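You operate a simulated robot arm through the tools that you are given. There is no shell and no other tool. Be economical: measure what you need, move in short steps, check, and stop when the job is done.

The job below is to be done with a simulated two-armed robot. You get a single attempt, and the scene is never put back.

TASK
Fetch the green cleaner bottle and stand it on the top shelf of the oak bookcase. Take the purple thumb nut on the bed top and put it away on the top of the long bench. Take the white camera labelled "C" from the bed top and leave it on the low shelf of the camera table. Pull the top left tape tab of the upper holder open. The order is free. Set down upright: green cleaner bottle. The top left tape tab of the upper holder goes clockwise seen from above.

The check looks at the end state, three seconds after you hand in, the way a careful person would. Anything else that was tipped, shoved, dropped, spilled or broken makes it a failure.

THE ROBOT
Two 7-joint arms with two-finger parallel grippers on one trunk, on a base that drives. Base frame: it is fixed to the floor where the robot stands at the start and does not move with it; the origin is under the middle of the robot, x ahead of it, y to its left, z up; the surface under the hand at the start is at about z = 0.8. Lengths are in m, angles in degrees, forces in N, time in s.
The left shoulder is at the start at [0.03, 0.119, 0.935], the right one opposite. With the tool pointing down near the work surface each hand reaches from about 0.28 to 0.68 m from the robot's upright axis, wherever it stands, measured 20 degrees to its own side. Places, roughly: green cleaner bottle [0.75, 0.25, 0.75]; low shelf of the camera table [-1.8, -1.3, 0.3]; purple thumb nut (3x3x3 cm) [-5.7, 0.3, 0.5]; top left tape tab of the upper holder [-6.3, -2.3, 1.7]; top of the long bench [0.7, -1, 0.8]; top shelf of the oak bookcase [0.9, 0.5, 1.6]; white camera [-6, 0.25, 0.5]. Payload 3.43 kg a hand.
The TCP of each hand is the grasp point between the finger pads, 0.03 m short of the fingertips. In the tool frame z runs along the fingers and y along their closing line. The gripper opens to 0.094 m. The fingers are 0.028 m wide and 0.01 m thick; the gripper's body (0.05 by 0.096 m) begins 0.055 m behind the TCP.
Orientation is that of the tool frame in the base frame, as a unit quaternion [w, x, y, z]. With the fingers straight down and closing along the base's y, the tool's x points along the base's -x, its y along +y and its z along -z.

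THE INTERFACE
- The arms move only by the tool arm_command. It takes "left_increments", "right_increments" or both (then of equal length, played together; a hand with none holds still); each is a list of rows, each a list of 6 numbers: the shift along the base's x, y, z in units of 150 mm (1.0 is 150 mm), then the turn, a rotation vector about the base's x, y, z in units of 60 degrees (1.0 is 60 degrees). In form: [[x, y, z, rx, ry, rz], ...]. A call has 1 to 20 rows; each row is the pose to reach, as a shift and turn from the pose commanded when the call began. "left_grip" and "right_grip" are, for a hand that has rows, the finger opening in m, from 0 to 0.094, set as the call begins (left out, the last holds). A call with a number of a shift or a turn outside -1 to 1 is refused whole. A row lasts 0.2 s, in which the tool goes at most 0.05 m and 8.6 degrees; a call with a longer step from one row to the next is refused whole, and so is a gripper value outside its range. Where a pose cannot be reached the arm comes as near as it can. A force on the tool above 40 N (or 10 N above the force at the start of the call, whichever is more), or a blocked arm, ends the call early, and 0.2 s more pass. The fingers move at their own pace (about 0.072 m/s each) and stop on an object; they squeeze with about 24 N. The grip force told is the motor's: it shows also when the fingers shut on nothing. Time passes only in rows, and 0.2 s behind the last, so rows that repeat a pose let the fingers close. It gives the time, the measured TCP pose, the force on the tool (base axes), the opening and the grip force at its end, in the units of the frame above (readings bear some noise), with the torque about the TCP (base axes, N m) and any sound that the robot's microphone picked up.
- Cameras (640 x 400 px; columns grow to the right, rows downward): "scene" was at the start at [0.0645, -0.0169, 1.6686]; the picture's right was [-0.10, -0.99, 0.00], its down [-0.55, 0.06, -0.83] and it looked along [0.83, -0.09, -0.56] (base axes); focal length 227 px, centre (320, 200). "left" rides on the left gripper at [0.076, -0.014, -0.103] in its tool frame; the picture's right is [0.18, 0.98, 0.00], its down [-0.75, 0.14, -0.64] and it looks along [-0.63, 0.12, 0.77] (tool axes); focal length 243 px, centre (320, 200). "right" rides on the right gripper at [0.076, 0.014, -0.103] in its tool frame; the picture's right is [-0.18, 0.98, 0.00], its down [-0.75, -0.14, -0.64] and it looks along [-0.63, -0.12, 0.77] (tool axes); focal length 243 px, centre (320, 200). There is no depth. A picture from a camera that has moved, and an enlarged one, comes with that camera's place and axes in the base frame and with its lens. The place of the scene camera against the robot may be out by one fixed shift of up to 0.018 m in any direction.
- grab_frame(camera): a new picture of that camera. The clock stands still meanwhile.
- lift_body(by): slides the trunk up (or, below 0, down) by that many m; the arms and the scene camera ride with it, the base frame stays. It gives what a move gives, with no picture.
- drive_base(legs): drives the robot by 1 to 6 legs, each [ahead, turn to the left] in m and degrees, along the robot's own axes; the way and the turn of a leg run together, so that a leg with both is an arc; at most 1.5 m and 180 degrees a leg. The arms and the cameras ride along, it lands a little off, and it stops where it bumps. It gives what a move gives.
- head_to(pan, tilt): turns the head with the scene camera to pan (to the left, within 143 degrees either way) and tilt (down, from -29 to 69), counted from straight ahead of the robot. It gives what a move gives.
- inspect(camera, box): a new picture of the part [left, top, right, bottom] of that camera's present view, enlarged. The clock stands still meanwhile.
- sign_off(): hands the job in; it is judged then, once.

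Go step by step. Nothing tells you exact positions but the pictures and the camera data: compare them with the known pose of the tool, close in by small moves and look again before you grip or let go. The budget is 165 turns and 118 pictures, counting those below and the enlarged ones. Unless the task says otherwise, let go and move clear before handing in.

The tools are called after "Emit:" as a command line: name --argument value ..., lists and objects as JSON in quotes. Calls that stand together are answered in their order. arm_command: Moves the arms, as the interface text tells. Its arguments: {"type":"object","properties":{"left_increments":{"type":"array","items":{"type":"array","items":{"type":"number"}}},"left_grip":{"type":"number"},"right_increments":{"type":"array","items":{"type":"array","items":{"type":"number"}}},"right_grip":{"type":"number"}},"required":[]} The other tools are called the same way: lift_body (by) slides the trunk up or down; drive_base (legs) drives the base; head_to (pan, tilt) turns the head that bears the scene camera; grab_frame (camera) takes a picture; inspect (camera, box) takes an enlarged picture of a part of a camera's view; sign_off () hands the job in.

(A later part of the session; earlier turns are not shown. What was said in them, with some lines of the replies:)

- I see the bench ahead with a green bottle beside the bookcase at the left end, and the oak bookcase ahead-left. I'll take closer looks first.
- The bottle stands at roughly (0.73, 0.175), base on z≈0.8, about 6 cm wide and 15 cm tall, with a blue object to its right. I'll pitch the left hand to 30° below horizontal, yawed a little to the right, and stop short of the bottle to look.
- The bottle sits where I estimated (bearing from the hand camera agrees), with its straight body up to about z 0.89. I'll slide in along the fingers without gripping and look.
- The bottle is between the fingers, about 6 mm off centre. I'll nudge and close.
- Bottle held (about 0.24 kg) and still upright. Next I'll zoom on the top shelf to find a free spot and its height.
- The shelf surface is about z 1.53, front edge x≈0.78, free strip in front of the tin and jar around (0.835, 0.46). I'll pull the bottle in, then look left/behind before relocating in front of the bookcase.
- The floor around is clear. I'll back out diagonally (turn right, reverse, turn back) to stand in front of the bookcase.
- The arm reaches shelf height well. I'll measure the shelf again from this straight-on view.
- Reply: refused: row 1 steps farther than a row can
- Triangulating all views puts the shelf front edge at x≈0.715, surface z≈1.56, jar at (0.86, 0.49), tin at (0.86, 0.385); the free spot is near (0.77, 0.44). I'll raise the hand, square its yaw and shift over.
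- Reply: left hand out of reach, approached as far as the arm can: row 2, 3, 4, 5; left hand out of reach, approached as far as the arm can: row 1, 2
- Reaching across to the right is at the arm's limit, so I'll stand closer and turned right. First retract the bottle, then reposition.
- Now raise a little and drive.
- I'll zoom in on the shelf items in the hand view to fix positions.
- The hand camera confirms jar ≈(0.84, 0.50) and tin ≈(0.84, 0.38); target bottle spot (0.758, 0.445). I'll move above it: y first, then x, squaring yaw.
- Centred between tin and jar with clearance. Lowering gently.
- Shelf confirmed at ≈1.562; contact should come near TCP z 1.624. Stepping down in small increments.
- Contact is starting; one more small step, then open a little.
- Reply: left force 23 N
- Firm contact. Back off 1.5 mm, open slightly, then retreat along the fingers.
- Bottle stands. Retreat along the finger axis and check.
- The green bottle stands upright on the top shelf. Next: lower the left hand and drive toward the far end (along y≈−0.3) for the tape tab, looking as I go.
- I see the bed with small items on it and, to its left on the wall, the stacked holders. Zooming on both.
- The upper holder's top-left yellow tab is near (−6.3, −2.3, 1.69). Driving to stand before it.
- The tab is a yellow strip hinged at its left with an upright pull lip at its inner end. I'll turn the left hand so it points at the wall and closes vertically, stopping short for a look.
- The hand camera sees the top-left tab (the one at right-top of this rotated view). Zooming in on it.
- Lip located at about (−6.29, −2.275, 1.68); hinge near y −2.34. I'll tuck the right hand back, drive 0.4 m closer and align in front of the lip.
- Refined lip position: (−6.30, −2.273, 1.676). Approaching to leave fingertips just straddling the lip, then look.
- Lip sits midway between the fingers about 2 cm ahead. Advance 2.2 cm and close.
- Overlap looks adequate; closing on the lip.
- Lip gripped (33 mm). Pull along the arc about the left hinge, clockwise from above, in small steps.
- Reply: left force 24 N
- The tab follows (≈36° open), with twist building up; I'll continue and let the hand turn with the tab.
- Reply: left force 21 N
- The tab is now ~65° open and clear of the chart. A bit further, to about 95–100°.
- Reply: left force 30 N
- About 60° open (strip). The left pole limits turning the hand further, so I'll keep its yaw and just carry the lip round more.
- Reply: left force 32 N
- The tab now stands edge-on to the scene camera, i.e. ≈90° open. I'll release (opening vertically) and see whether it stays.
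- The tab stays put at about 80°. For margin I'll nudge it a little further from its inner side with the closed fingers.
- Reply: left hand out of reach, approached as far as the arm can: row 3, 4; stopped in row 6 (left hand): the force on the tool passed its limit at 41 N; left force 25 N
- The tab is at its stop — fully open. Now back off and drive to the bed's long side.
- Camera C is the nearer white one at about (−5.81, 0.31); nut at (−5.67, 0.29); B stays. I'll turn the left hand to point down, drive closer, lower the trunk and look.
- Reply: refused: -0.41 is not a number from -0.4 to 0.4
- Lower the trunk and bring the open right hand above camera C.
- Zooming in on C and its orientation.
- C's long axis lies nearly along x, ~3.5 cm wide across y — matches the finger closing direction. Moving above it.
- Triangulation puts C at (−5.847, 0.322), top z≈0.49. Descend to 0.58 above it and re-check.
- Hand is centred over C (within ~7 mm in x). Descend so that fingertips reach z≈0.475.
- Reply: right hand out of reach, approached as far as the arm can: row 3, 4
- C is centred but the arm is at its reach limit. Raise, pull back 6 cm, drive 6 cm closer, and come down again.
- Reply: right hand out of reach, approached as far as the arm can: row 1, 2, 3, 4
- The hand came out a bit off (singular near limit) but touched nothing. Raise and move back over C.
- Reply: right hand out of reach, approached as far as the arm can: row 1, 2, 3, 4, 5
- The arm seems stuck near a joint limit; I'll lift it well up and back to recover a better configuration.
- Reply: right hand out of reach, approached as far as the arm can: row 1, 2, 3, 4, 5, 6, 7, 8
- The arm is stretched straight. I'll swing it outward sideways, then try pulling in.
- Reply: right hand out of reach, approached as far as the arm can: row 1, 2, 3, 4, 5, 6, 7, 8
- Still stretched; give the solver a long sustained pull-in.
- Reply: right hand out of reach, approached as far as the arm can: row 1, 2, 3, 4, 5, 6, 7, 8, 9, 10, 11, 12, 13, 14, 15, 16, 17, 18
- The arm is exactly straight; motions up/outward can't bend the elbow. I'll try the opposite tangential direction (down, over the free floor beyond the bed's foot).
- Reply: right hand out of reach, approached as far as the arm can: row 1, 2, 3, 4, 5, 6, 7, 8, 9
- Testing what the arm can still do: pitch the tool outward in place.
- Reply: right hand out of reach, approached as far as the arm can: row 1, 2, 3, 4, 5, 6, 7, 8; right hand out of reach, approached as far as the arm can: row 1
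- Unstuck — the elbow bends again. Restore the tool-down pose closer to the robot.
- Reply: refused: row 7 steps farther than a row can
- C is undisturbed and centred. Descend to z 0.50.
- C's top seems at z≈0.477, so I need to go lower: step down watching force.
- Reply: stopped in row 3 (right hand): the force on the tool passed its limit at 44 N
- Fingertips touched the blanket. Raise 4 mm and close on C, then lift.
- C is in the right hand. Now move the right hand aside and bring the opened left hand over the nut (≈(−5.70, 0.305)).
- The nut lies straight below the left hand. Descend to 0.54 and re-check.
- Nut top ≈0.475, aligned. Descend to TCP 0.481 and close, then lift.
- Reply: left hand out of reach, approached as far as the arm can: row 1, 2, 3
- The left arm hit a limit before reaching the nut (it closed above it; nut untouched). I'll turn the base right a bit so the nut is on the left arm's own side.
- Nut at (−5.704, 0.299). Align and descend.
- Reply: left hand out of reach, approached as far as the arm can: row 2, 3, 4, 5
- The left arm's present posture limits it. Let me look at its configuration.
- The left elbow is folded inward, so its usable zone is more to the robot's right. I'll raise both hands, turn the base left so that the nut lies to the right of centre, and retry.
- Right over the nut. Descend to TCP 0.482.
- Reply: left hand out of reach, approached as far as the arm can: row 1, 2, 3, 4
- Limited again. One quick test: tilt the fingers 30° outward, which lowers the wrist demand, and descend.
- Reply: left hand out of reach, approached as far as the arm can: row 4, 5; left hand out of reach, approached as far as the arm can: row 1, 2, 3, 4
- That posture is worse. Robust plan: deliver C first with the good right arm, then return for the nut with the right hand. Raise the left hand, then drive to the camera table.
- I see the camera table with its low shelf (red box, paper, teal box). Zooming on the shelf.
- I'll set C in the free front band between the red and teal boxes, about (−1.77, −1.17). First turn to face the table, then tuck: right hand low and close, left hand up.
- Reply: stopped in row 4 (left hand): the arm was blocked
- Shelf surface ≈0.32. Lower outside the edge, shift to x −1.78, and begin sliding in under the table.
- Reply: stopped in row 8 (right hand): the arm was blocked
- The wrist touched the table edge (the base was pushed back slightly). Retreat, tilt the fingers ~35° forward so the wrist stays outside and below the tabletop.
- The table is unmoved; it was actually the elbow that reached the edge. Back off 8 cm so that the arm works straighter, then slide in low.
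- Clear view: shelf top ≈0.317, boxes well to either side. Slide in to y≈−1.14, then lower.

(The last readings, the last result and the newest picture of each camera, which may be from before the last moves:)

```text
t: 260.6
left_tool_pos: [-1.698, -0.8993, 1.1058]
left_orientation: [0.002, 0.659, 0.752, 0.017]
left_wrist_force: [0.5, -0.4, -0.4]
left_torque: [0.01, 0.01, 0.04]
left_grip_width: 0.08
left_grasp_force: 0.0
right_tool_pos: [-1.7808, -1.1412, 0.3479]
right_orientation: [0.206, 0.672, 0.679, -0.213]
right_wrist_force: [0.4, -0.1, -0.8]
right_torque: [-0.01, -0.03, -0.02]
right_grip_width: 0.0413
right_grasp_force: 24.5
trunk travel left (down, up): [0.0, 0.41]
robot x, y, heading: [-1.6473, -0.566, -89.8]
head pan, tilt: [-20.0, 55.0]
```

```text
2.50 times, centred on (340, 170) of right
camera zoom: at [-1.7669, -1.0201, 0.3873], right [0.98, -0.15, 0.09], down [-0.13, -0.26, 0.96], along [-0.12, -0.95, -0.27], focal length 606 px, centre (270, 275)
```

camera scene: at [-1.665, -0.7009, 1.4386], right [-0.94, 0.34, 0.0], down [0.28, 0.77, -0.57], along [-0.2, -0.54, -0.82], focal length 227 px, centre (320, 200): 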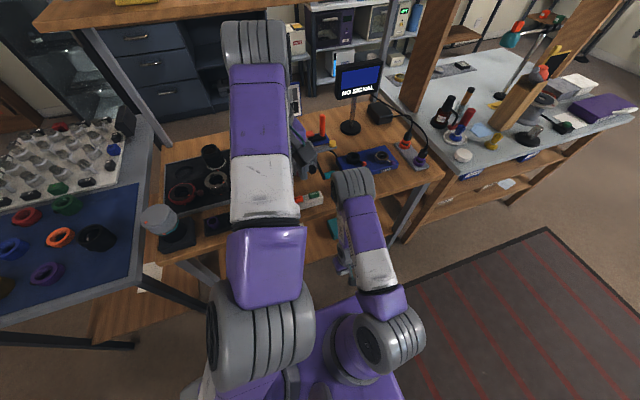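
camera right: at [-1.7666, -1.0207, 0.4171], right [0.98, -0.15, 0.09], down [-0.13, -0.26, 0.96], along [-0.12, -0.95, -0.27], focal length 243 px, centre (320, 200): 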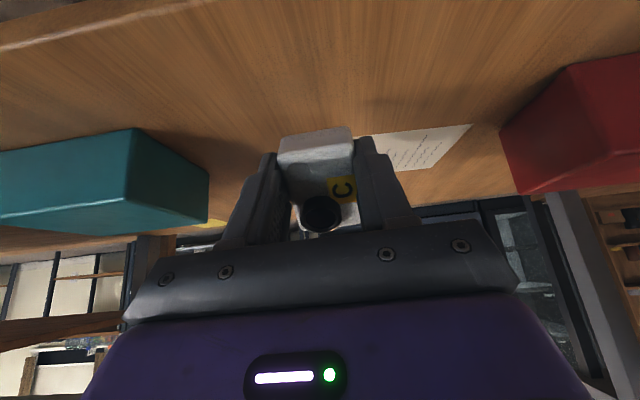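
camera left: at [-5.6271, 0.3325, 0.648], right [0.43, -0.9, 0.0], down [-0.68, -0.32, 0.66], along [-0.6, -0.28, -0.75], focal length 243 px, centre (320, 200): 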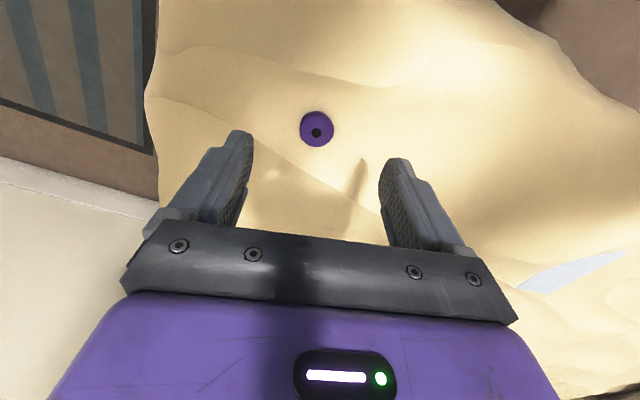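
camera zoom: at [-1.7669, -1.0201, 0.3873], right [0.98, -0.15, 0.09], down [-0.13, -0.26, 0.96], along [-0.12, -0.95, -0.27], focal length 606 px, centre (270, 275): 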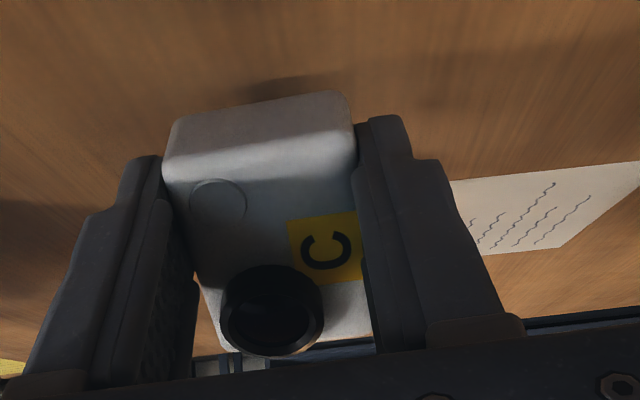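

Emit:
arm_command --right_increments '[[0, 0, -0.02, 0, 0, 0], [0, 0, -0.03, 0, 0, 0], [0, 0, -0.03, 0, 0, 0]]'

Emit:
arm_command --right_increments '[[0, 0, -0.02, 0, 0, 0], [0, 0, -0.03, 0, 0, 0], [0, 0, -0.03, 0, 0, 0]]'

Emit:
arm_command --right_increments '[[0, 0, -0.02, 0, 0, 0], [0, 0, -0.02, 0, 0, 0]]'

```text
t: 261.4
left_tool_pos: [-1.6982, -0.8989, 1.1052]
left_orientation: [0.003, 0.659, 0.752, 0.016]
left_wrist_force: [0.2, -0.5, 0.0]
left_torque: [0.03, 0.04, -0.02]
left_grip_width: 0.0798
left_grasp_force: 0.0
right_tool_pos: [-1.7814, -1.1402, 0.3436]
right_orientation: [0.205, 0.672, 0.679, -0.212]
right_wrist_force: [0.1, -0.4, -2.5]
right_torque: [0.02, 0.0, 0.0]
right_grip_width: 0.0414
right_grasp_force: 24.0
trunk travel left (down, up): [0.0, 0.41]
robot x, y, heading: [-1.6455, -0.5636, -90.1]
head pan, tilt: [-20.0, 55.0]
```

```text
t: 262.2
left_tool_pos: [-1.6981, -0.9005, 1.1051]
left_orientation: [0.003, 0.658, 0.753, 0.017]
left_wrist_force: [0.2, -0.9, -1.3]
left_torque: [0.01, -0.01, -0.04]
left_grip_width: 0.0798
left_grasp_force: 0.0
right_tool_pos: [-1.7822, -1.1398, 0.3388]
right_orientation: [0.207, 0.672, 0.679, -0.213]
right_wrist_force: [0.1, -0.1, -1.2]
right_torque: [0.02, 0.03, 0.01]
right_grip_width: 0.0416
right_grasp_force: 23.7
trunk travel left (down, up): [0.0, 0.41]
robot x, y, heading: [-1.6451, -0.5611, -90.2]
head pan, tilt: [-20.0, 55.0]
```

```text
t: 262.9
left_tool_pos: [-1.6988, -0.8976, 1.1062]
left_orientation: [0.003, 0.659, 0.752, 0.015]
left_wrist_force: [-0.2, 0.2, -0.1]
left_torque: [-0.05, -0.01, -0.02]
left_grip_width: 0.08
left_grasp_force: 0.1
right_tool_pos: [-1.7809, -1.1433, 0.3377]
right_orientation: [0.208, 0.672, 0.678, -0.216]
right_wrist_force: [0.0, 2.5, 18.3]
right_torque: [0.08, -0.29, 0.04]
right_grip_width: 0.0412
right_grasp_force: 23.7
trunk travel left (down, up): [0.0, 0.41]
robot x, y, heading: [-1.6464, -0.5655, -90.1]
head pan, tilt: [-20.0, 55.0]
```

Corner of C rests on the shelf. Relieve slightly and open, letting it settle on its bottom, then look.

Emit:
arm_command --right_increments '[[0, 0, 0.015, 0, 0, 0], [0, 0, 0.015, 0, 0, 0], [0, 0, 0.015, 0, 0, 0], [0, 0, 0.015, 0, 0, 0]]' --right_grip 0.075

Emit:
grab_frame --camera "right"

```text
t: 263.9
left_tool_pos: [-1.6996, -0.8994, 1.106]
left_orientation: [0.002, 0.659, 0.752, 0.016]
left_wrist_force: [-0.2, -0.2, 0.1]
left_torque: [0.0, 0.03, -0.01]
left_grip_width: 0.08
left_grasp_force: 0.2
right_tool_pos: [-1.7809, -1.1403, 0.3386]
right_orientation: [0.206, 0.672, 0.678, -0.213]
right_wrist_force: [0.4, -0.1, -0.4]
right_torque: [0.05, -0.04, -0.01]
right_grip_width: 0.0749
right_grasp_force: 0.1
trunk travel left (down, up): [0.0, 0.41]
robot x, y, heading: [-1.6453, -0.5648, -90.1]
head pan, tilt: [-20.0, 55.0]
```

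```text
20 pictures are left
camera right: at [-1.7669, -1.02, 0.3773], right [0.98, -0.15, 0.09], down [-0.13, -0.26, 0.96], along [-0.12, -0.95, -0.27], focal length 243 px, centre (320, 200)
```

right: 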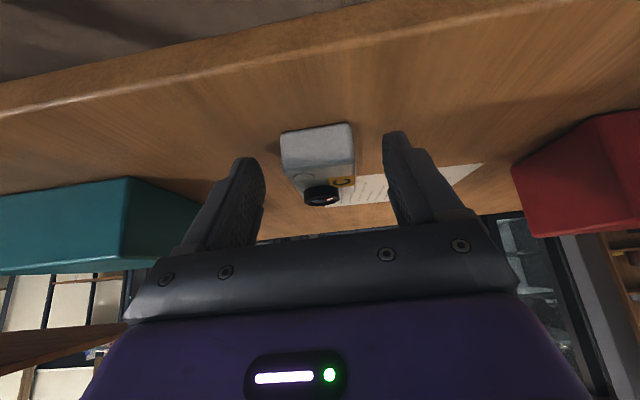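

C sits flat on the low shelf, lens up. Retreat along the fingers, then out, and back away.

Emit:
arm_command --right_increments '[[0, 0.12, 0.17, 0, 0, 0], [0, 0.3, 0.35, 0, 0, 0], [0, 0.6, 0.4, 0, 0, 0], [0, 0.9, 0.4, 0, 0, 0], [0, 1, 0.4, 0, 0, 0]]'

Emit:
drive_base --legs '[[-0.3, 0]]'

Emit:
arm_command --right_increments '[[0, 0, 0.2, 0.12, 0, 0], [0, 0, 0.4, 0.24, 0, 0], [0, 0, 0.6, 0.36, 0, 0], [0, 0, 0.8, 0.48, 0, 0], [0, 0, 1, 0.583, 0, 0], [0, 0, 1, 0.583, 0, 0]]'

Emit:
inspect --camera "scene" --box '[220, 60, 480, 260]'

```text
t: 265.1
left_tool_pos: [-1.6998, -0.8992, 1.1057]
left_orientation: [0.003, 0.659, 0.752, 0.017]
left_wrist_force: [0.2, 0.2, -0.7]
left_torque: [0.01, 0.03, 0.02]
left_grip_width: 0.08
left_grasp_force: 0.2
right_tool_pos: [-1.7821, -0.9911, 0.3969]
right_orientation: [0.207, 0.672, 0.678, -0.213]
right_wrist_force: [-0.5, -0.1, -0.1]
right_torque: [0.02, 0.01, 0.02]
right_grip_width: 0.075
right_grasp_force: 0.0
trunk travel left (down, up): [0.0, 0.41]
robot x, y, heading: [-1.645, -0.564, -90.0]
head pan, tilt: [-20.0, 55.0]
```

```text
t: 267.1
left_tool_pos: [-1.6987, -0.6037, 1.106]
left_orientation: [0.003, 0.658, 0.753, 0.016]
left_wrist_force: [0.1, -0.4, 0.1]
left_torque: [-0.01, 0.01, 0.03]
left_grip_width: 0.0799
left_grasp_force: 0.1
right_tool_pos: [-1.7818, -0.6958, 0.3971]
right_orientation: [0.207, 0.671, 0.679, -0.213]
right_wrist_force: [-0.2, -0.3, 0.3]
right_torque: [-0.04, -0.03, 0.02]
right_grip_width: 0.075
right_grasp_force: 0.0
trunk travel left (down, up): [0.0, 0.41]
robot x, y, heading: [-1.6475, -0.2678, -90.2]
head pan, tilt: [-20.0, 55.0]
```

```text
t: 268.5
left_tool_pos: [-1.6986, -0.6032, 1.1044]
left_orientation: [0.002, 0.659, 0.752, 0.016]
left_wrist_force: [0.2, -0.7, -0.9]
left_torque: [0.0, 0.01, 0.01]
left_grip_width: 0.0801
left_grasp_force: 0.1
right_tool_pos: [-1.782, -0.6968, 0.548]
right_orientation: [-0.006, 0.703, 0.711, 0.0]
right_wrist_force: [-0.2, -0.4, -0.1]
right_torque: [-0.01, -0.04, 0.0]
right_grip_width: 0.0752
right_grasp_force: 0.2
trunk travel left (down, up): [0.0, 0.41]
robot x, y, heading: [-1.6449, -0.2698, -90.2]
head pan, tilt: [-20.0, 55.0]
```

```text
2.00 times, centred on (350, 160) of scene
camera zoom: at [-1.6645, -0.315, 1.4386], right [-0.94, 0.34, 0.0], down [0.28, 0.77, -0.57], along [-0.2, -0.54, -0.82], focal length 454 px, centre (260, 280)
```

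zoom: 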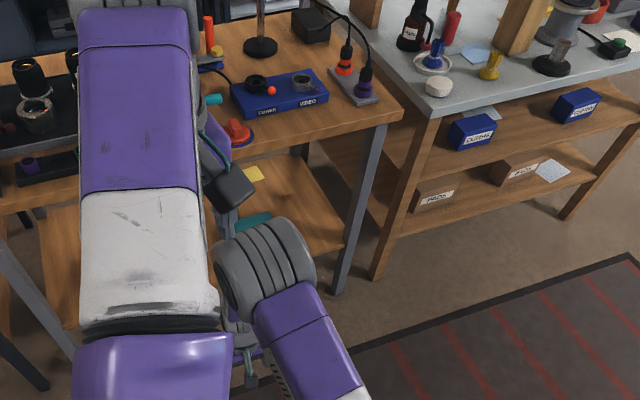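

Now back to the bed for the nut with the right hand: raise it and drive.

Emit:
arm_command --right_increments '[[0, 0, 0.3, 0, 0, 0], [0, 0, 0.6, 0, 0, 0], [0, 0, 0.9, 0, 0, 0], [0, 0, 1, 0, 0, 0]]' --right_grip 0.08

Emit:
drive_base --legs '[[0, -85], [1.4, 0], [1.265, 0], [0, -53.6], [0.907, 0], [0, 48.6]]'

Emit:
drive_base --legs '[[0.28, 0]]'

Emit:
grab_frame --camera "right"

```text
t: 268.8
left_tool_pos: [-1.6984, -0.6033, 1.1108]
left_orientation: [0.001, 0.662, 0.749, 0.01]
left_wrist_force: [-0.1, -0.6, 1.0]
left_torque: [-0.01, 0.03, 0.03]
left_grip_width: 0.0799
left_grasp_force: 0.1
right_tool_pos: [-1.7826, -0.6928, 0.5563]
right_orientation: [-0.011, 0.704, 0.71, 0.004]
right_wrist_force: [0.5, -0.9, 0.1]
right_torque: [0.02, 0.01, -0.02]
right_grip_width: 0.0799
right_grasp_force: 0.1
trunk travel left (down, up): [0.0, 0.41]
robot x, y, heading: [-1.6461, -0.2685, -90.0]
head pan, tilt: [-20.0, 55.0]
stopped in row 1 (left hand): the force on the tool passed its limit at 82 N (the readings are from after the stop); the commanded pose is now the measured one
```

```text
t: 294.2
left_tool_pos: [-5.2144, 0.2367, 1.1105]
left_orientation: [0.007, 0.998, 0.065, 0.007]
left_wrist_force: [-5.5, -0.6, 5.9]
left_torque: [0.23, 0.08, 0.28]
left_grip_width: 0.0797
left_grasp_force: 0.0
right_tool_pos: [-5.3066, 0.3223, 0.5564]
right_orientation: [-0.005, 1.0, 0.008, 0.011]
right_wrist_force: [-0.5, -0.3, -0.6]
right_torque: [0.03, -0.03, 0.0]
right_grip_width: 0.0802
right_grasp_force: 0.1
trunk travel left (down, up): [0.0, 0.41]
robot x, y, heading: [-4.8834, 0.1844, -179.4]
head pan, tilt: [-20.0, 55.0]
```

```text
t: 296.2
left_tool_pos: [-5.4967, 0.2358, 1.111]
left_orientation: [0.006, 0.998, 0.065, 0.007]
left_wrist_force: [-1.4, -0.6, 2.1]
left_torque: [0.11, -0.01, 0.05]
left_grip_width: 0.0798
left_grasp_force: 0.1
right_tool_pos: [-5.5886, 0.3216, 0.5572]
right_orientation: [-0.005, 1.0, 0.007, 0.011]
right_wrist_force: [-0.2, -0.4, 0.4]
right_torque: [0.03, -0.03, 0.01]
right_grip_width: 0.0798
right_grasp_force: 0.1
trunk travel left (down, up): [0.0, 0.41]
robot x, y, heading: [-5.1621, 0.1886, -179.6]
head pan, tilt: [-20.0, 55.0]
```

```text
18 pictures are left
camera right: at [-5.5135, 0.3061, 0.6599], right [-0.17, -0.99, -0.01], down [-0.77, 0.12, 0.63], along [-0.62, 0.12, -0.78], focal length 243 px, centre (320, 200)
```

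right: 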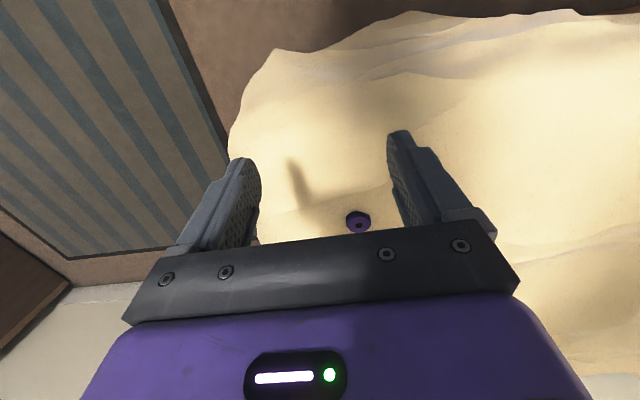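

The right elbow had met the left hand; move the left hand away to its own side first, then go over the nut.

Emit:
arm_command --left_increments '[[0, -0.2, 0.1, 0, 0, 0], [0, -0.45, 0.2, 0, 0, 0], [0, -0.7, 0.3, 0, 0, 0], [0, -1, 0.4, 0, 0, 0], [0, -1, 0.4, 0, 0, 0]]'

Emit:
arm_command --right_increments '[[0, 0, 0.1, 0, 0, 0], [0, 0, 0.25, 0, 0, 0], [0, 0, 0.4, 0, 0, 0], [-0.25, -0.05, 0.4, 0, 0, 0], [-0.5, -0.1, 0.4, 0, 0, 0], [-0.76, -0.14, 0.4, 0, 0, 0], [-0.76, -0.14, 0.4, 0, 0, 0]]'

Emit:
grab_frame --camera "right"

```text
t: 297.4
left_tool_pos: [-5.4801, 0.1181, 1.1546]
left_orientation: [0.012, 0.998, 0.064, -0.001]
left_wrist_force: [0.3, -0.3, 0.2]
left_torque: [0.0, -0.01, -0.01]
left_grip_width: 0.0798
left_grasp_force: 0.0
left hand out of reach, approached as far as the arm can: row 3, 4, 5
right_tool_pos: [-5.5872, 0.3212, 0.5566]
right_orientation: [-0.006, 1.0, 0.008, 0.01]
right_wrist_force: [-0.1, 0.8, 0.7]
right_torque: [-0.02, -0.04, 0.01]
right_grip_width: 0.08
right_grasp_force: 0.0
trunk travel left (down, up): [0.0, 0.41]
robot x, y, heading: [-5.1629, 0.1852, -179.7]
head pan, tilt: [-20.0, 55.0]
```

```text
t: 299.0
left_tool_pos: [-5.4808, 0.1174, 1.1557]
left_orientation: [0.012, 0.998, 0.064, -0.002]
left_wrist_force: [-0.5, -0.1, 0.3]
left_torque: [0.03, -0.01, 0.01]
left_grip_width: 0.0798
left_grasp_force: 0.0
right_tool_pos: [-5.7014, 0.2991, 0.6165]
right_orientation: [-0.005, 1.0, 0.007, 0.012]
right_wrist_force: [-0.3, 0.3, -0.5]
right_torque: [-0.02, -0.01, -0.01]
right_grip_width: 0.0803
right_grasp_force: 0.1
trunk travel left (down, up): [0.0, 0.41]
robot x, y, heading: [-5.1631, 0.1804, -179.7]
head pan, tilt: [-20.0, 55.0]
```

```text
17 pictures are left
camera right: at [-5.6276, 0.2843, 0.7193], right [-0.17, -0.99, -0.01], down [-0.77, 0.12, 0.63], along [-0.62, 0.12, -0.78], focal length 243 px, centre (320, 200)
```

right: 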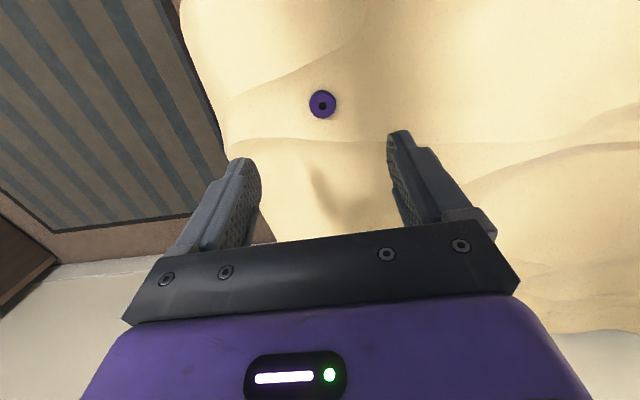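

Aligned. Descend to 0.481 and check reach.

Emit:
arm_command --right_increments '[[-0.015, 0, -0.25, 0, 0, 0], [-0.015, 0, -0.5, 0, 0, 0], [-0.015, 0, -0.75, 0, 0, 0], [-0.015, 0, -0.9, 0, 0, 0], [-0.015, 0, -0.9, 0, 0, 0]]'

Emit:
grab_frame --camera "right"

```text
t: 300.2
left_tool_pos: [-5.4815, 0.1189, 1.155]
left_orientation: [0.011, 0.998, 0.064, -0.001]
left_wrist_force: [-0.3, 0.4, 0.1]
left_torque: [-0.01, 0.01, 0.02]
left_grip_width: 0.08
left_grasp_force: 0.0
right_tool_pos: [-5.7023, 0.2996, 0.4812]
right_orientation: [-0.004, 1.0, 0.007, 0.01]
right_wrist_force: [-0.4, -0.1, 1.3]
right_torque: [0.0, 0.01, -0.03]
right_grip_width: 0.0801
right_grasp_force: 0.1
trunk travel left (down, up): [0.0, 0.41]
robot x, y, heading: [-5.1615, 0.1847, -179.6]
head pan, tilt: [-20.0, 55.0]
```

```text
16 pictures are left
camera right: at [-5.6284, 0.2853, 0.5847], right [-0.17, -0.99, -0.01], down [-0.77, 0.12, 0.63], along [-0.62, 0.12, -0.78], focal length 243 px, centre (320, 200)
```

right: 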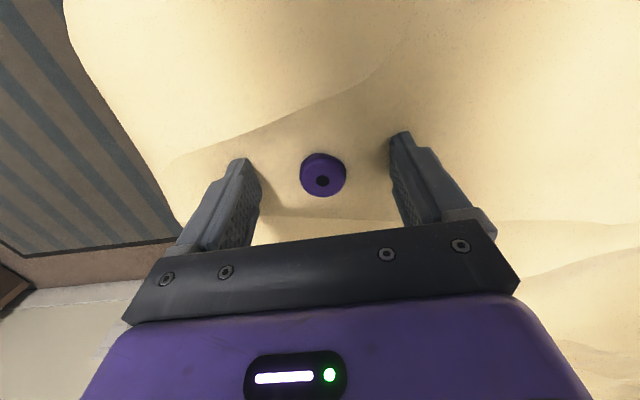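

Nut between the fingers. Close and lift.

Emit:
arm_command --right_increments '[[0, 0, -0.015, 0, 0, 0], [0, 0, -0.015, 0, 0, 0], [0, 0, -0.015, 0, 0, 0], [0, 0, -0.015, 0, 0, 0], [0, 0, -0.015, 0, 0, 0], [0, 0, -0.015, 0, 0, 0]]' --right_grip 0.0

Emit:
arm_command --right_increments '[[0, 0, 0.2, 0, 0, 0], [0, 0, 0.45, 0, 0, 0], [0, 0, 0.7, 0, 0, 0], [0, 0, 0.95, 0, 0, 0], [0, 0, 0.95, 0, 0, 0]]'

Emit:
grab_frame --camera "right"

```text
t: 301.6
left_tool_pos: [-5.4821, 0.1184, 1.1542]
left_orientation: [0.011, 0.998, 0.064, -0.002]
left_wrist_force: [-0.4, -0.3, 0.2]
left_torque: [0.05, -0.05, 0.03]
left_grip_width: 0.0803
left_grasp_force: 0.0
right_tool_pos: [-5.7033, 0.3003, 0.4806]
right_orientation: [-0.005, 1.0, 0.008, 0.009]
right_wrist_force: [-0.2, -4.6, 7.6]
right_torque: [-0.36, 0.07, 0.07]
right_grip_width: 0.0262
right_grasp_force: 24.0
trunk travel left (down, up): [0.0, 0.41]
robot x, y, heading: [-5.1643, 0.1881, -180.0]
head pan, tilt: [-20.0, 55.0]
```

```text
t: 302.8
left_tool_pos: [-5.4817, 0.1175, 1.1539]
left_orientation: [0.01, 0.998, 0.063, -0.002]
left_wrist_force: [-0.7, 0.2, -0.7]
left_torque: [0.0, -0.01, -0.01]
left_grip_width: 0.0798
left_grasp_force: 0.1
right_tool_pos: [-5.7048, 0.2988, 0.6223]
right_orientation: [-0.005, 1.0, 0.007, 0.011]
right_wrist_force: [0.0, -0.5, 0.3]
right_torque: [0.0, -0.07, 0.03]
right_grip_width: 0.0259
right_grasp_force: 23.8
trunk travel left (down, up): [0.0, 0.41]
robot x, y, heading: [-5.1633, 0.185, -179.7]
head pan, tilt: [-20.0, 55.0]
```

```text
15 pictures are left
camera right: at [-5.6297, 0.2842, 0.725], right [-0.17, -0.99, -0.01], down [-0.77, 0.12, 0.63], along [-0.62, 0.12, -0.78], focal length 243 px, centre (320, 200)
```

right: 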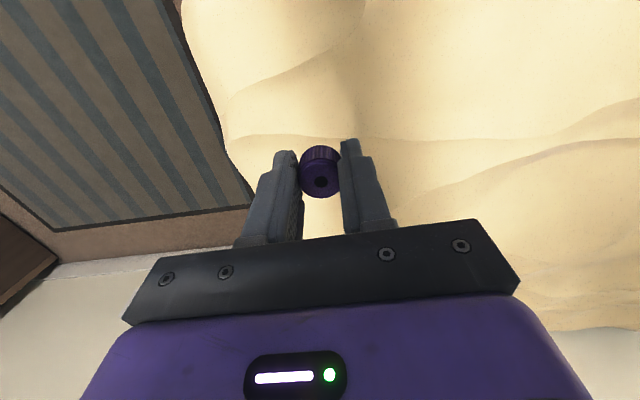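

Nut held. Raise the trunk and drive to the long bench, standing near y≈−0.75.

Emit:
lift_body --by 0.36

Emit:
drive_base --legs '[[-0.3, 0], [0, 129.4], [0.885, 0], [0, 53.8], [1.3, 0], [1.3, 0]]'

Emit:
drive_base --legs '[[1.1, 0], [0, -42.4], [0.68, 0], [0, 39.3]]'

Emit:
head_to --pan -10 --tilt 40

Emit:
grab_frame --camera "scene"

```text
t: 306.3
left_tool_pos: [-5.4811, 0.1181, 1.5151]
left_orientation: [0.01, 0.998, 0.063, -0.002]
left_wrist_force: [0.5, -0.3, -0.1]
left_torque: [-0.02, -0.02, 0.04]
left_grip_width: 0.08
left_grasp_force: 0.1
right_tool_pos: [-5.703, 0.2986, 0.9819]
right_orientation: [-0.006, 1.0, 0.007, 0.01]
right_wrist_force: [0.4, 0.7, -0.5]
right_torque: [-0.01, 0.0, 0.0]
right_grip_width: 0.0262
right_grasp_force: 24.0
trunk travel left (down, up): [-0.36, 0.05]
robot x, y, heading: [-5.1626, 0.1863, -179.6]
head pan, tilt: [-20.0, 55.0]
```

```text
t: 332.6
left_tool_pos: [-1.4006, -0.408, 1.5148]
left_orientation: [0.002, -0.066, 0.998, 0.011]
left_wrist_force: [-0.5, -0.1, 0.0]
left_torque: [-0.04, -0.01, 0.0]
left_grip_width: 0.0799
left_grasp_force: 0.0
right_tool_pos: [-1.1774, -0.5884, 0.9815]
right_orientation: [-0.01, -0.01, 1.0, -0.006]
right_wrist_force: [0.0, 0.1, -0.7]
right_torque: [0.03, -0.04, -0.01]
right_grip_width: 0.026
right_grasp_force: 24.3
trunk travel left (down, up): [-0.36, 0.05]
robot x, y, heading: [-1.7178, -0.478, 0.6]
head pan, tilt: [-20.0, 55.0]
```

```text
t: 345.3
left_tool_pos: [0.1903, -0.8666, 1.5154]
left_orientation: [0.002, -0.041, 0.999, 0.012]
left_wrist_force: [-0.2, -0.9, -0.2]
left_torque: [-0.02, 0.02, 0.0]
left_grip_width: 0.0801
left_grasp_force: 0.1
right_tool_pos: [0.4055, -1.0565, 0.982]
right_orientation: [-0.01, 0.014, 1.0, -0.005]
right_wrist_force: [0.7, -0.1, -1.1]
right_torque: [0.02, 0.02, 0.02]
right_grip_width: 0.0257
right_grasp_force: 23.7
trunk travel left (down, up): [-0.36, 0.05]
robot x, y, heading: [-0.1288, -0.9195, -2.2]
head pan, tilt: [-20.0, 55.0]
```

```text
t: 346.1
left_tool_pos: [0.1914, -0.8668, 1.5155]
left_orientation: [0.002, -0.042, 0.999, 0.011]
left_wrist_force: [0.8, -0.5, -0.1]
left_torque: [0.01, 0.01, 0.02]
left_grip_width: 0.0802
left_grasp_force: 0.0
right_tool_pos: [0.4039, -1.0574, 0.982]
right_orientation: [-0.011, 0.015, 1.0, -0.005]
right_wrist_force: [0.2, -1.0, -0.4]
right_torque: [-0.01, 0.04, -0.02]
right_grip_width: 0.0257
right_grasp_force: 23.9
trunk travel left (down, up): [-0.36, 0.05]
robot x, y, heading: [-0.1282, -0.922, -2.4]
head pan, tilt: [-10.0, 40.0]
```

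```text
14 pictures are left
camera scene: at [-0.071, -0.945, 1.8193], right [-0.21, -0.98, 0.0], down [-0.63, 0.14, -0.77], along [0.75, -0.16, -0.64], focal length 227 px, centre (320, 200)
```

scene: 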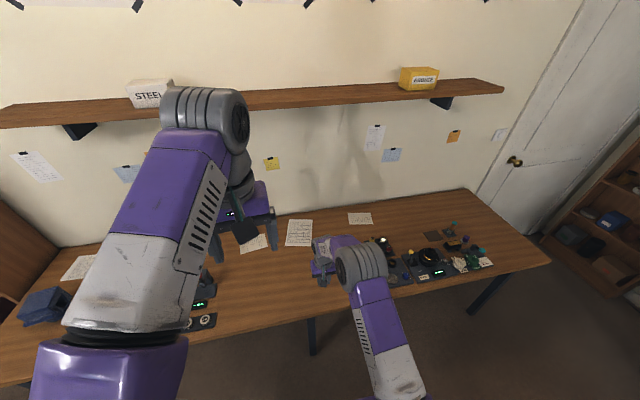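

The bench centre between the two groups of items looks clear. Check with the right hand camera.

Emit:
grab_frame --camera "right"

```text
13 pictures are left
camera right: at [0.3316, -1.0399, 1.0848], right [0.21, 0.98, -0.01], down [0.76, -0.16, 0.63], along [0.61, -0.14, -0.78], focal length 243 px, centre (320, 200)
```

right: 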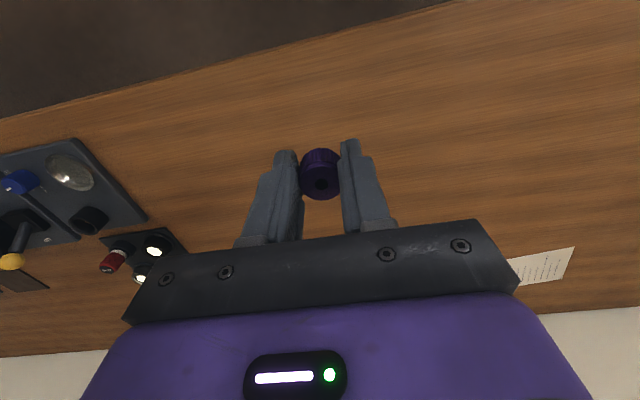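

The bench beneath the hand is clear. Drive 0.1 m closer and lower.

Emit:
drive_base --legs '[[0.1, 0]]'

Emit:
arm_command --right_increments '[[0, 0, -0.2, 0, 0, 0], [0, 0, -0.4, 0, 0, 0], [0, 0, -0.6, 0, 0, 0], [0, 0, -0.8, 0, 0, 0], [0, 0, -0.8, 0, 0, 0]]'

Emit:
grab_frame --camera "right"

```text
t: 347.2
left_tool_pos: [0.2884, -0.8726, 1.5151]
left_orientation: [0.002, -0.042, 0.999, 0.01]
left_wrist_force: [0.6, 0.3, 0.1]
left_torque: [0.03, 0.01, 0.01]
left_grip_width: 0.0801
left_grasp_force: 0.0
right_tool_pos: [0.5046, -1.0614, 0.9811]
right_orientation: [-0.011, 0.015, 1.0, -0.005]
right_wrist_force: [0.1, 0.0, -1.1]
right_torque: [-0.02, 0.03, 0.03]
right_grip_width: 0.0259
right_grasp_force: 23.7
trunk travel left (down, up): [-0.36, 0.05]
robot x, y, heading: [-0.0303, -0.9218, -2.3]
head pan, tilt: [-10.0, 40.0]
```

```text
t: 348.4
left_tool_pos: [0.2894, -0.8692, 1.5157]
left_orientation: [0.002, -0.042, 0.999, 0.01]
left_wrist_force: [-0.3, 0.2, 0.4]
left_torque: [0.0, 0.01, 0.01]
left_grip_width: 0.0801
left_grasp_force: 0.0
right_tool_pos: [0.5047, -1.0616, 0.862]
right_orientation: [-0.011, 0.014, 1.0, -0.004]
right_wrist_force: [0.1, 0.0, 1.0]
right_torque: [0.03, 0.01, 0.02]
right_grip_width: 0.0259
right_grasp_force: 24.4
trunk travel left (down, up): [-0.36, 0.05]
robot x, y, heading: [-0.0325, -0.9217, -2.5]
head pan, tilt: [-10.0, 40.0]
```

```text
12 pictures are left
camera right: at [0.4306, -1.0439, 0.9649], right [0.21, 0.98, -0.01], down [0.76, -0.16, 0.63], along [0.61, -0.14, -0.78], focal length 243 px, centre (320, 200)
```

right: 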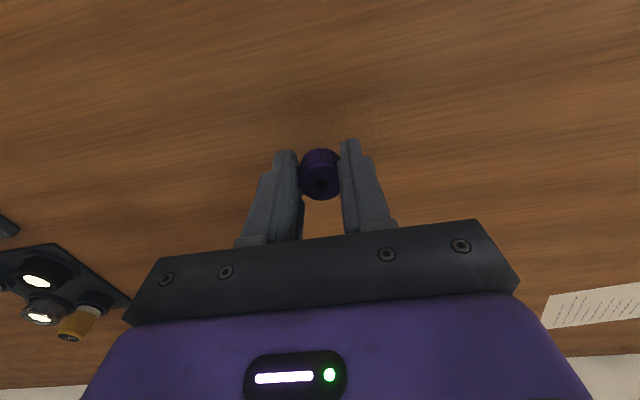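

Lower in small steps until contact.

Emit:
arm_command --right_increments '[[0, 0, -0.07, 0, 0, 0], [0, 0, -0.13, 0, 0, 0], [0, 0, -0.13, 0, 0, 0]]'

Emit:
arm_command --right_increments '[[0, 0, -0.03, 0, 0, 0], [0, 0, -0.03, 0, 0, 0]]'

Emit:
arm_command --right_increments '[[0, 0, -0.025, 0, 0, 0], [0, 0, -0.025, 0, 0, 0]]'

```text
t: 349.2
left_tool_pos: [0.2883, -0.8721, 1.5141]
left_orientation: [0.003, -0.042, 0.999, 0.01]
left_wrist_force: [-0.8, -0.1, 0.1]
left_torque: [0.0, -0.02, 0.03]
left_grip_width: 0.0797
left_grasp_force: 0.1
right_tool_pos: [0.5047, -1.0613, 0.843]
right_orientation: [-0.011, 0.015, 1.0, -0.005]
right_wrist_force: [-0.5, -0.1, -0.7]
right_torque: [0.02, 0.01, 0.0]
right_grip_width: 0.026
right_grasp_force: 24.1
trunk travel left (down, up): [-0.36, 0.05]
robot x, y, heading: [-0.0292, -0.9232, -2.3]
head pan, tilt: [-10.0, 40.0]
```

```text
t: 349.8
left_tool_pos: [0.2884, -0.8714, 1.5151]
left_orientation: [0.002, -0.042, 0.999, 0.011]
left_wrist_force: [-0.7, -0.6, 0.1]
left_torque: [0.02, 0.01, 0.02]
left_grip_width: 0.0798
left_grasp_force: 0.0
right_tool_pos: [0.5032, -1.0616, 0.8378]
right_orientation: [-0.01, 0.014, 1.0, -0.005]
right_wrist_force: [-0.2, -0.3, -1.3]
right_torque: [0.02, -0.01, -0.02]
right_grip_width: 0.0259
right_grasp_force: 24.3
trunk travel left (down, up): [-0.36, 0.05]
robot x, y, heading: [-0.0333, -0.9218, -2.4]
head pan, tilt: [-10.0, 40.0]
```

```text
t: 350.4
left_tool_pos: [0.2889, -0.8708, 1.5149]
left_orientation: [0.002, -0.043, 0.999, 0.011]
left_wrist_force: [0.3, 0.2, -0.2]
left_torque: [-0.01, 0.0, 0.0]
left_grip_width: 0.0803
left_grasp_force: 0.0
right_tool_pos: [0.5031, -1.061, 0.8347]
right_orientation: [-0.01, 0.015, 1.0, -0.005]
right_wrist_force: [0.0, 0.1, -0.2]
right_torque: [-0.01, 0.02, 0.0]
right_grip_width: 0.0261
right_grasp_force: 24.5
trunk travel left (down, up): [-0.36, 0.05]
robot x, y, heading: [-0.0326, -0.925, -2.2]
head pan, tilt: [-10.0, 40.0]
```

Emit:
arm_command --right_increments '[[0, 0, -0.025, 0, 0, 0], [0, 0, -0.025, 0, 0, 0]]'

Emit:
arm_command --right_increments '[[0, 0, -0.025, 0, 0, 0], [0, 0, -0.025, 0, 0, 0]]'

Emit:
inspect --camera "right" --box '[240, 110, 420, 230]'

```text
t: 351.0
left_tool_pos: [0.2878, -0.8704, 1.5149]
left_orientation: [0.002, -0.042, 0.999, 0.01]
left_wrist_force: [0.0, 0.0, 0.0]
left_torque: [0.0, 0.03, 0.0]
left_grip_width: 0.0799
left_grasp_force: 0.0
right_tool_pos: [0.5037, -1.0598, 0.8312]
right_orientation: [-0.01, 0.016, 1.0, -0.005]
right_wrist_force: [-2.1, -0.5, 8.6]
right_torque: [0.06, -0.03, -0.01]
right_grip_width: 0.0259
right_grasp_force: 24.2
trunk travel left (down, up): [-0.36, 0.05]
robot x, y, heading: [-0.0288, -0.9205, -2.4]
head pan, tilt: [-10.0, 40.0]
```

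```text
t: 351.6
left_tool_pos: [0.2857, -0.8713, 1.5166]
left_orientation: [0.004, -0.042, 0.999, 0.011]
left_wrist_force: [-0.3, -0.4, 0.3]
left_torque: [0.01, 0.04, 0.05]
left_grip_width: 0.0803
left_grasp_force: 0.0
right_tool_pos: [0.5038, -1.0617, 0.8307]
right_orientation: [-0.008, 0.015, 1.0, -0.005]
right_wrist_force: [-4.8, -3.9, 37.2]
right_torque: [0.3, -0.17, 0.14]
right_grip_width: 0.026
right_grasp_force: 23.7
trunk travel left (down, up): [-0.36, 0.05]
robot x, y, heading: [-0.0336, -0.9227, -2.4]
head pan, tilt: [-10.0, 40.0]
```

```text
3.33 times, centred on (330, 170) of right
camera zoom: at [0.4295, -1.0434, 0.9327], right [0.21, 0.98, -0.01], down [0.76, -0.16, 0.63], along [0.62, -0.14, -0.77], focal length 809 px, centre (287, 300)
```

zoom: 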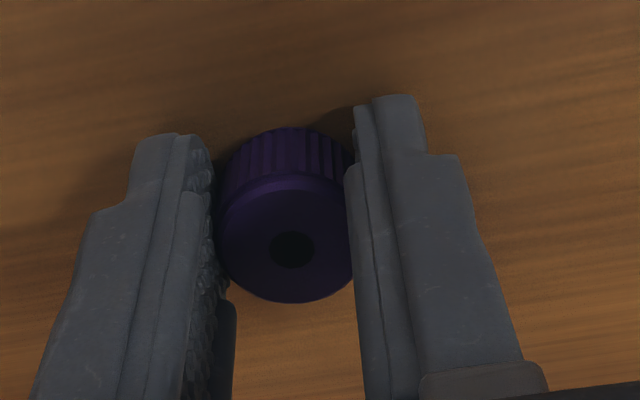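

On the bench. Relieve, open, and lift away.

Emit:
arm_command --right_increments '[[0, 0, 0.02, 0, 0, 0], [0, 0, 0.02, 0, 0, 0]]'

Emit:
arm_command --right_increments '[[0, 0, 0.005, 0, 0, 0], [0, 0, 0.005, 0, 0, 0], [0, 0, 0.005, 0, 0, 0]]' --right_grip 0.06

Emit:
arm_command --right_increments '[[0, 0, 0.2, 0, 0, 0], [0, 0, 0.5, 0, 0, 0], [0, 0, 0.8, 0, 0, 0], [0, 0, 1, 0, 0, 0]]'

Emit:
grab_frame --camera "right"

```text
t: 352.2
left_tool_pos: [0.287, -0.8708, 1.5146]
left_orientation: [0.003, -0.042, 0.999, 0.011]
left_wrist_force: [-0.2, -0.1, 1.2]
left_torque: [-0.03, -0.02, -0.03]
left_grip_width: 0.0799
left_grasp_force: 0.0
right_tool_pos: [0.5039, -1.0603, 0.8301]
right_orientation: [-0.009, 0.015, 1.0, -0.006]
right_wrist_force: [2.3, -2.5, 20.7]
right_torque: [0.26, -0.3, -0.09]
right_grip_width: 0.0258
right_grasp_force: 23.5
trunk travel left (down, up): [-0.36, 0.05]
robot x, y, heading: [-0.0294, -0.9226, -2.1]
head pan, tilt: [-10.0, 40.0]
```

```text
t: 353.0
left_tool_pos: [0.2877, -0.8737, 1.5158]
left_orientation: [0.003, -0.042, 0.999, 0.011]
left_wrist_force: [-0.2, -0.5, 0.7]
left_torque: [0.04, 0.03, 0.04]
left_grip_width: 0.0802
left_grasp_force: 0.0
right_tool_pos: [0.5026, -1.0627, 0.8302]
right_orientation: [-0.012, 0.016, 1.0, -0.005]
right_wrist_force: [0.2, -14.4, 13.9]
right_torque: [0.1, -0.16, -0.2]
right_grip_width: 0.0518
right_grasp_force: 0.1
trunk travel left (down, up): [-0.36, 0.05]
robot x, y, heading: [-0.0314, -0.922, -2.4]
head pan, tilt: [-10.0, 40.0]
```

```text
t: 354.0
left_tool_pos: [0.2891, -0.8713, 1.5155]
left_orientation: [0.002, -0.043, 0.999, 0.01]
left_wrist_force: [-0.4, -0.2, -0.1]
left_torque: [0.01, 0.02, -0.01]
left_grip_width: 0.0799
left_grasp_force: 0.0
right_tool_pos: [0.5028, -1.0603, 0.9809]
right_orientation: [-0.012, 0.013, 1.0, -0.005]
right_wrist_force: [-0.6, 0.4, 0.3]
right_torque: [0.01, 0.02, 0.01]
right_grip_width: 0.0604
right_grasp_force: 0.1
trunk travel left (down, up): [-0.36, 0.05]
robot x, y, heading: [-0.0341, -0.9214, -2.4]
head pan, tilt: [-10.0, 40.0]
```

```text
10 pictures are left
camera right: at [0.4288, -1.0438, 1.0835], right [0.21, 0.98, -0.01], down [0.76, -0.16, 0.63], along [0.61, -0.14, -0.78], focal length 243 px, centre (320, 200)
```

right: 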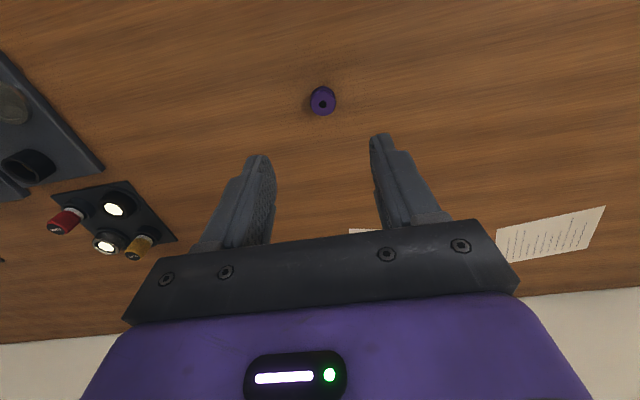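

The nut rests on the bench. Back away and take a last look at the bottle.

Emit:
drive_base --legs '[[-0.4, 0]]'

Emit:
head_to --pan 50 --tilt 10

Emit:
grab_frame --camera "scene"

```text
t: 356.5
left_tool_pos: [-0.1093, -0.8547, 1.5139]
left_orientation: [0.003, -0.042, 0.999, 0.011]
left_wrist_force: [-0.7, -0.4, 0.1]
left_torque: [-0.02, -0.01, 0.02]
left_grip_width: 0.0801
left_grasp_force: 0.1
right_tool_pos: [0.1056, -1.045, 0.9799]
right_orientation: [-0.01, 0.014, 1.0, -0.006]
right_wrist_force: [-0.4, 0.0, 0.8]
right_torque: [0.03, -0.01, -0.01]
right_grip_width: 0.0601
right_grasp_force: 0.0
trunk travel left (down, up): [-0.36, 0.05]
robot x, y, heading: [-0.4281, -0.9118, -2.3]
head pan, tilt: [-10.0, 40.0]
```

```text
t: 357.8
left_tool_pos: [-0.1091, -0.8558, 1.515]
left_orientation: [0.002, -0.042, 0.999, 0.01]
left_wrist_force: [0.1, -0.3, -0.4]
left_torque: [0.04, -0.02, 0.01]
left_grip_width: 0.0799
left_grasp_force: 0.0
right_tool_pos: [0.1049, -1.0459, 0.9792]
right_orientation: [-0.011, 0.015, 1.0, -0.005]
right_wrist_force: [0.6, -0.1, -0.8]
right_torque: [-0.01, 0.01, 0.02]
right_grip_width: 0.0597
right_grasp_force: 0.0
trunk travel left (down, up): [-0.36, 0.05]
robot x, y, heading: [-0.4307, -0.9099, -2.1]
head pan, tilt: [50.0, 10.0]
```

```text
9 pictures are left
camera scene: at [-0.3908, -0.846, 1.867], right [0.74, -0.67, 0.0], down [-0.12, -0.13, -0.98], along [0.66, 0.73, -0.17], focal length 227 px, centre (320, 200)
```

scene: 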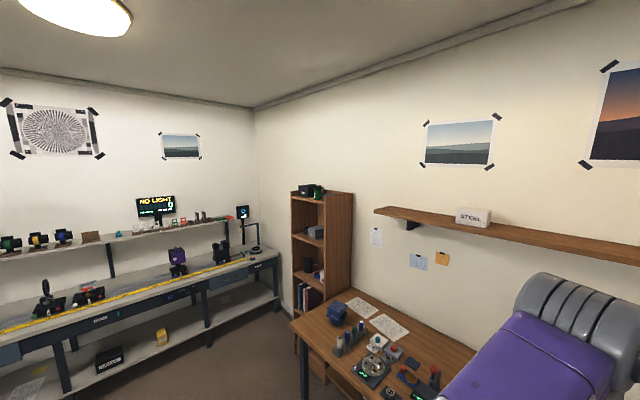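

The bottle still stands on the bookcase's top shelf, the nut is on the bench, C is on the low shelf and the tab is open. Both hands are clear, so I'm handing in.

Emit:
sign_off

```text
The job is handed in.
```

I finished all four parts and handed the job in; the result of the check has not come back.

- **Green cleaner bottle:** it stands upright on the top shelf of the oak bookcase, in front of the tin and jar. I saw it standing right after I let go, and a wide view just before hand-in looked the same.
- **Camera "C":** it sits flat on the low shelf of the camera table, lens up, between the red and teal boxes.
- **Purple thumb nut:** it is on the top of the long bench, in the clear stretch near the middle.
- **Top left tape tab:** I swung it clockwise until a further push met its stop, and it stayed open.

There were four unplanned contacts on the way:

- **Camera table:** the right arm pressed against the table edge and pushed the robot back slightly. The table did not look moved afterwards.
- **The robot's own arms:** the left arm stopped once as blocked while near the right. Later the right arm hit the left hand hard enough to stop a move.
- **Bed:** the right fingertips pressed on the blanket once while I was reaching for "C".
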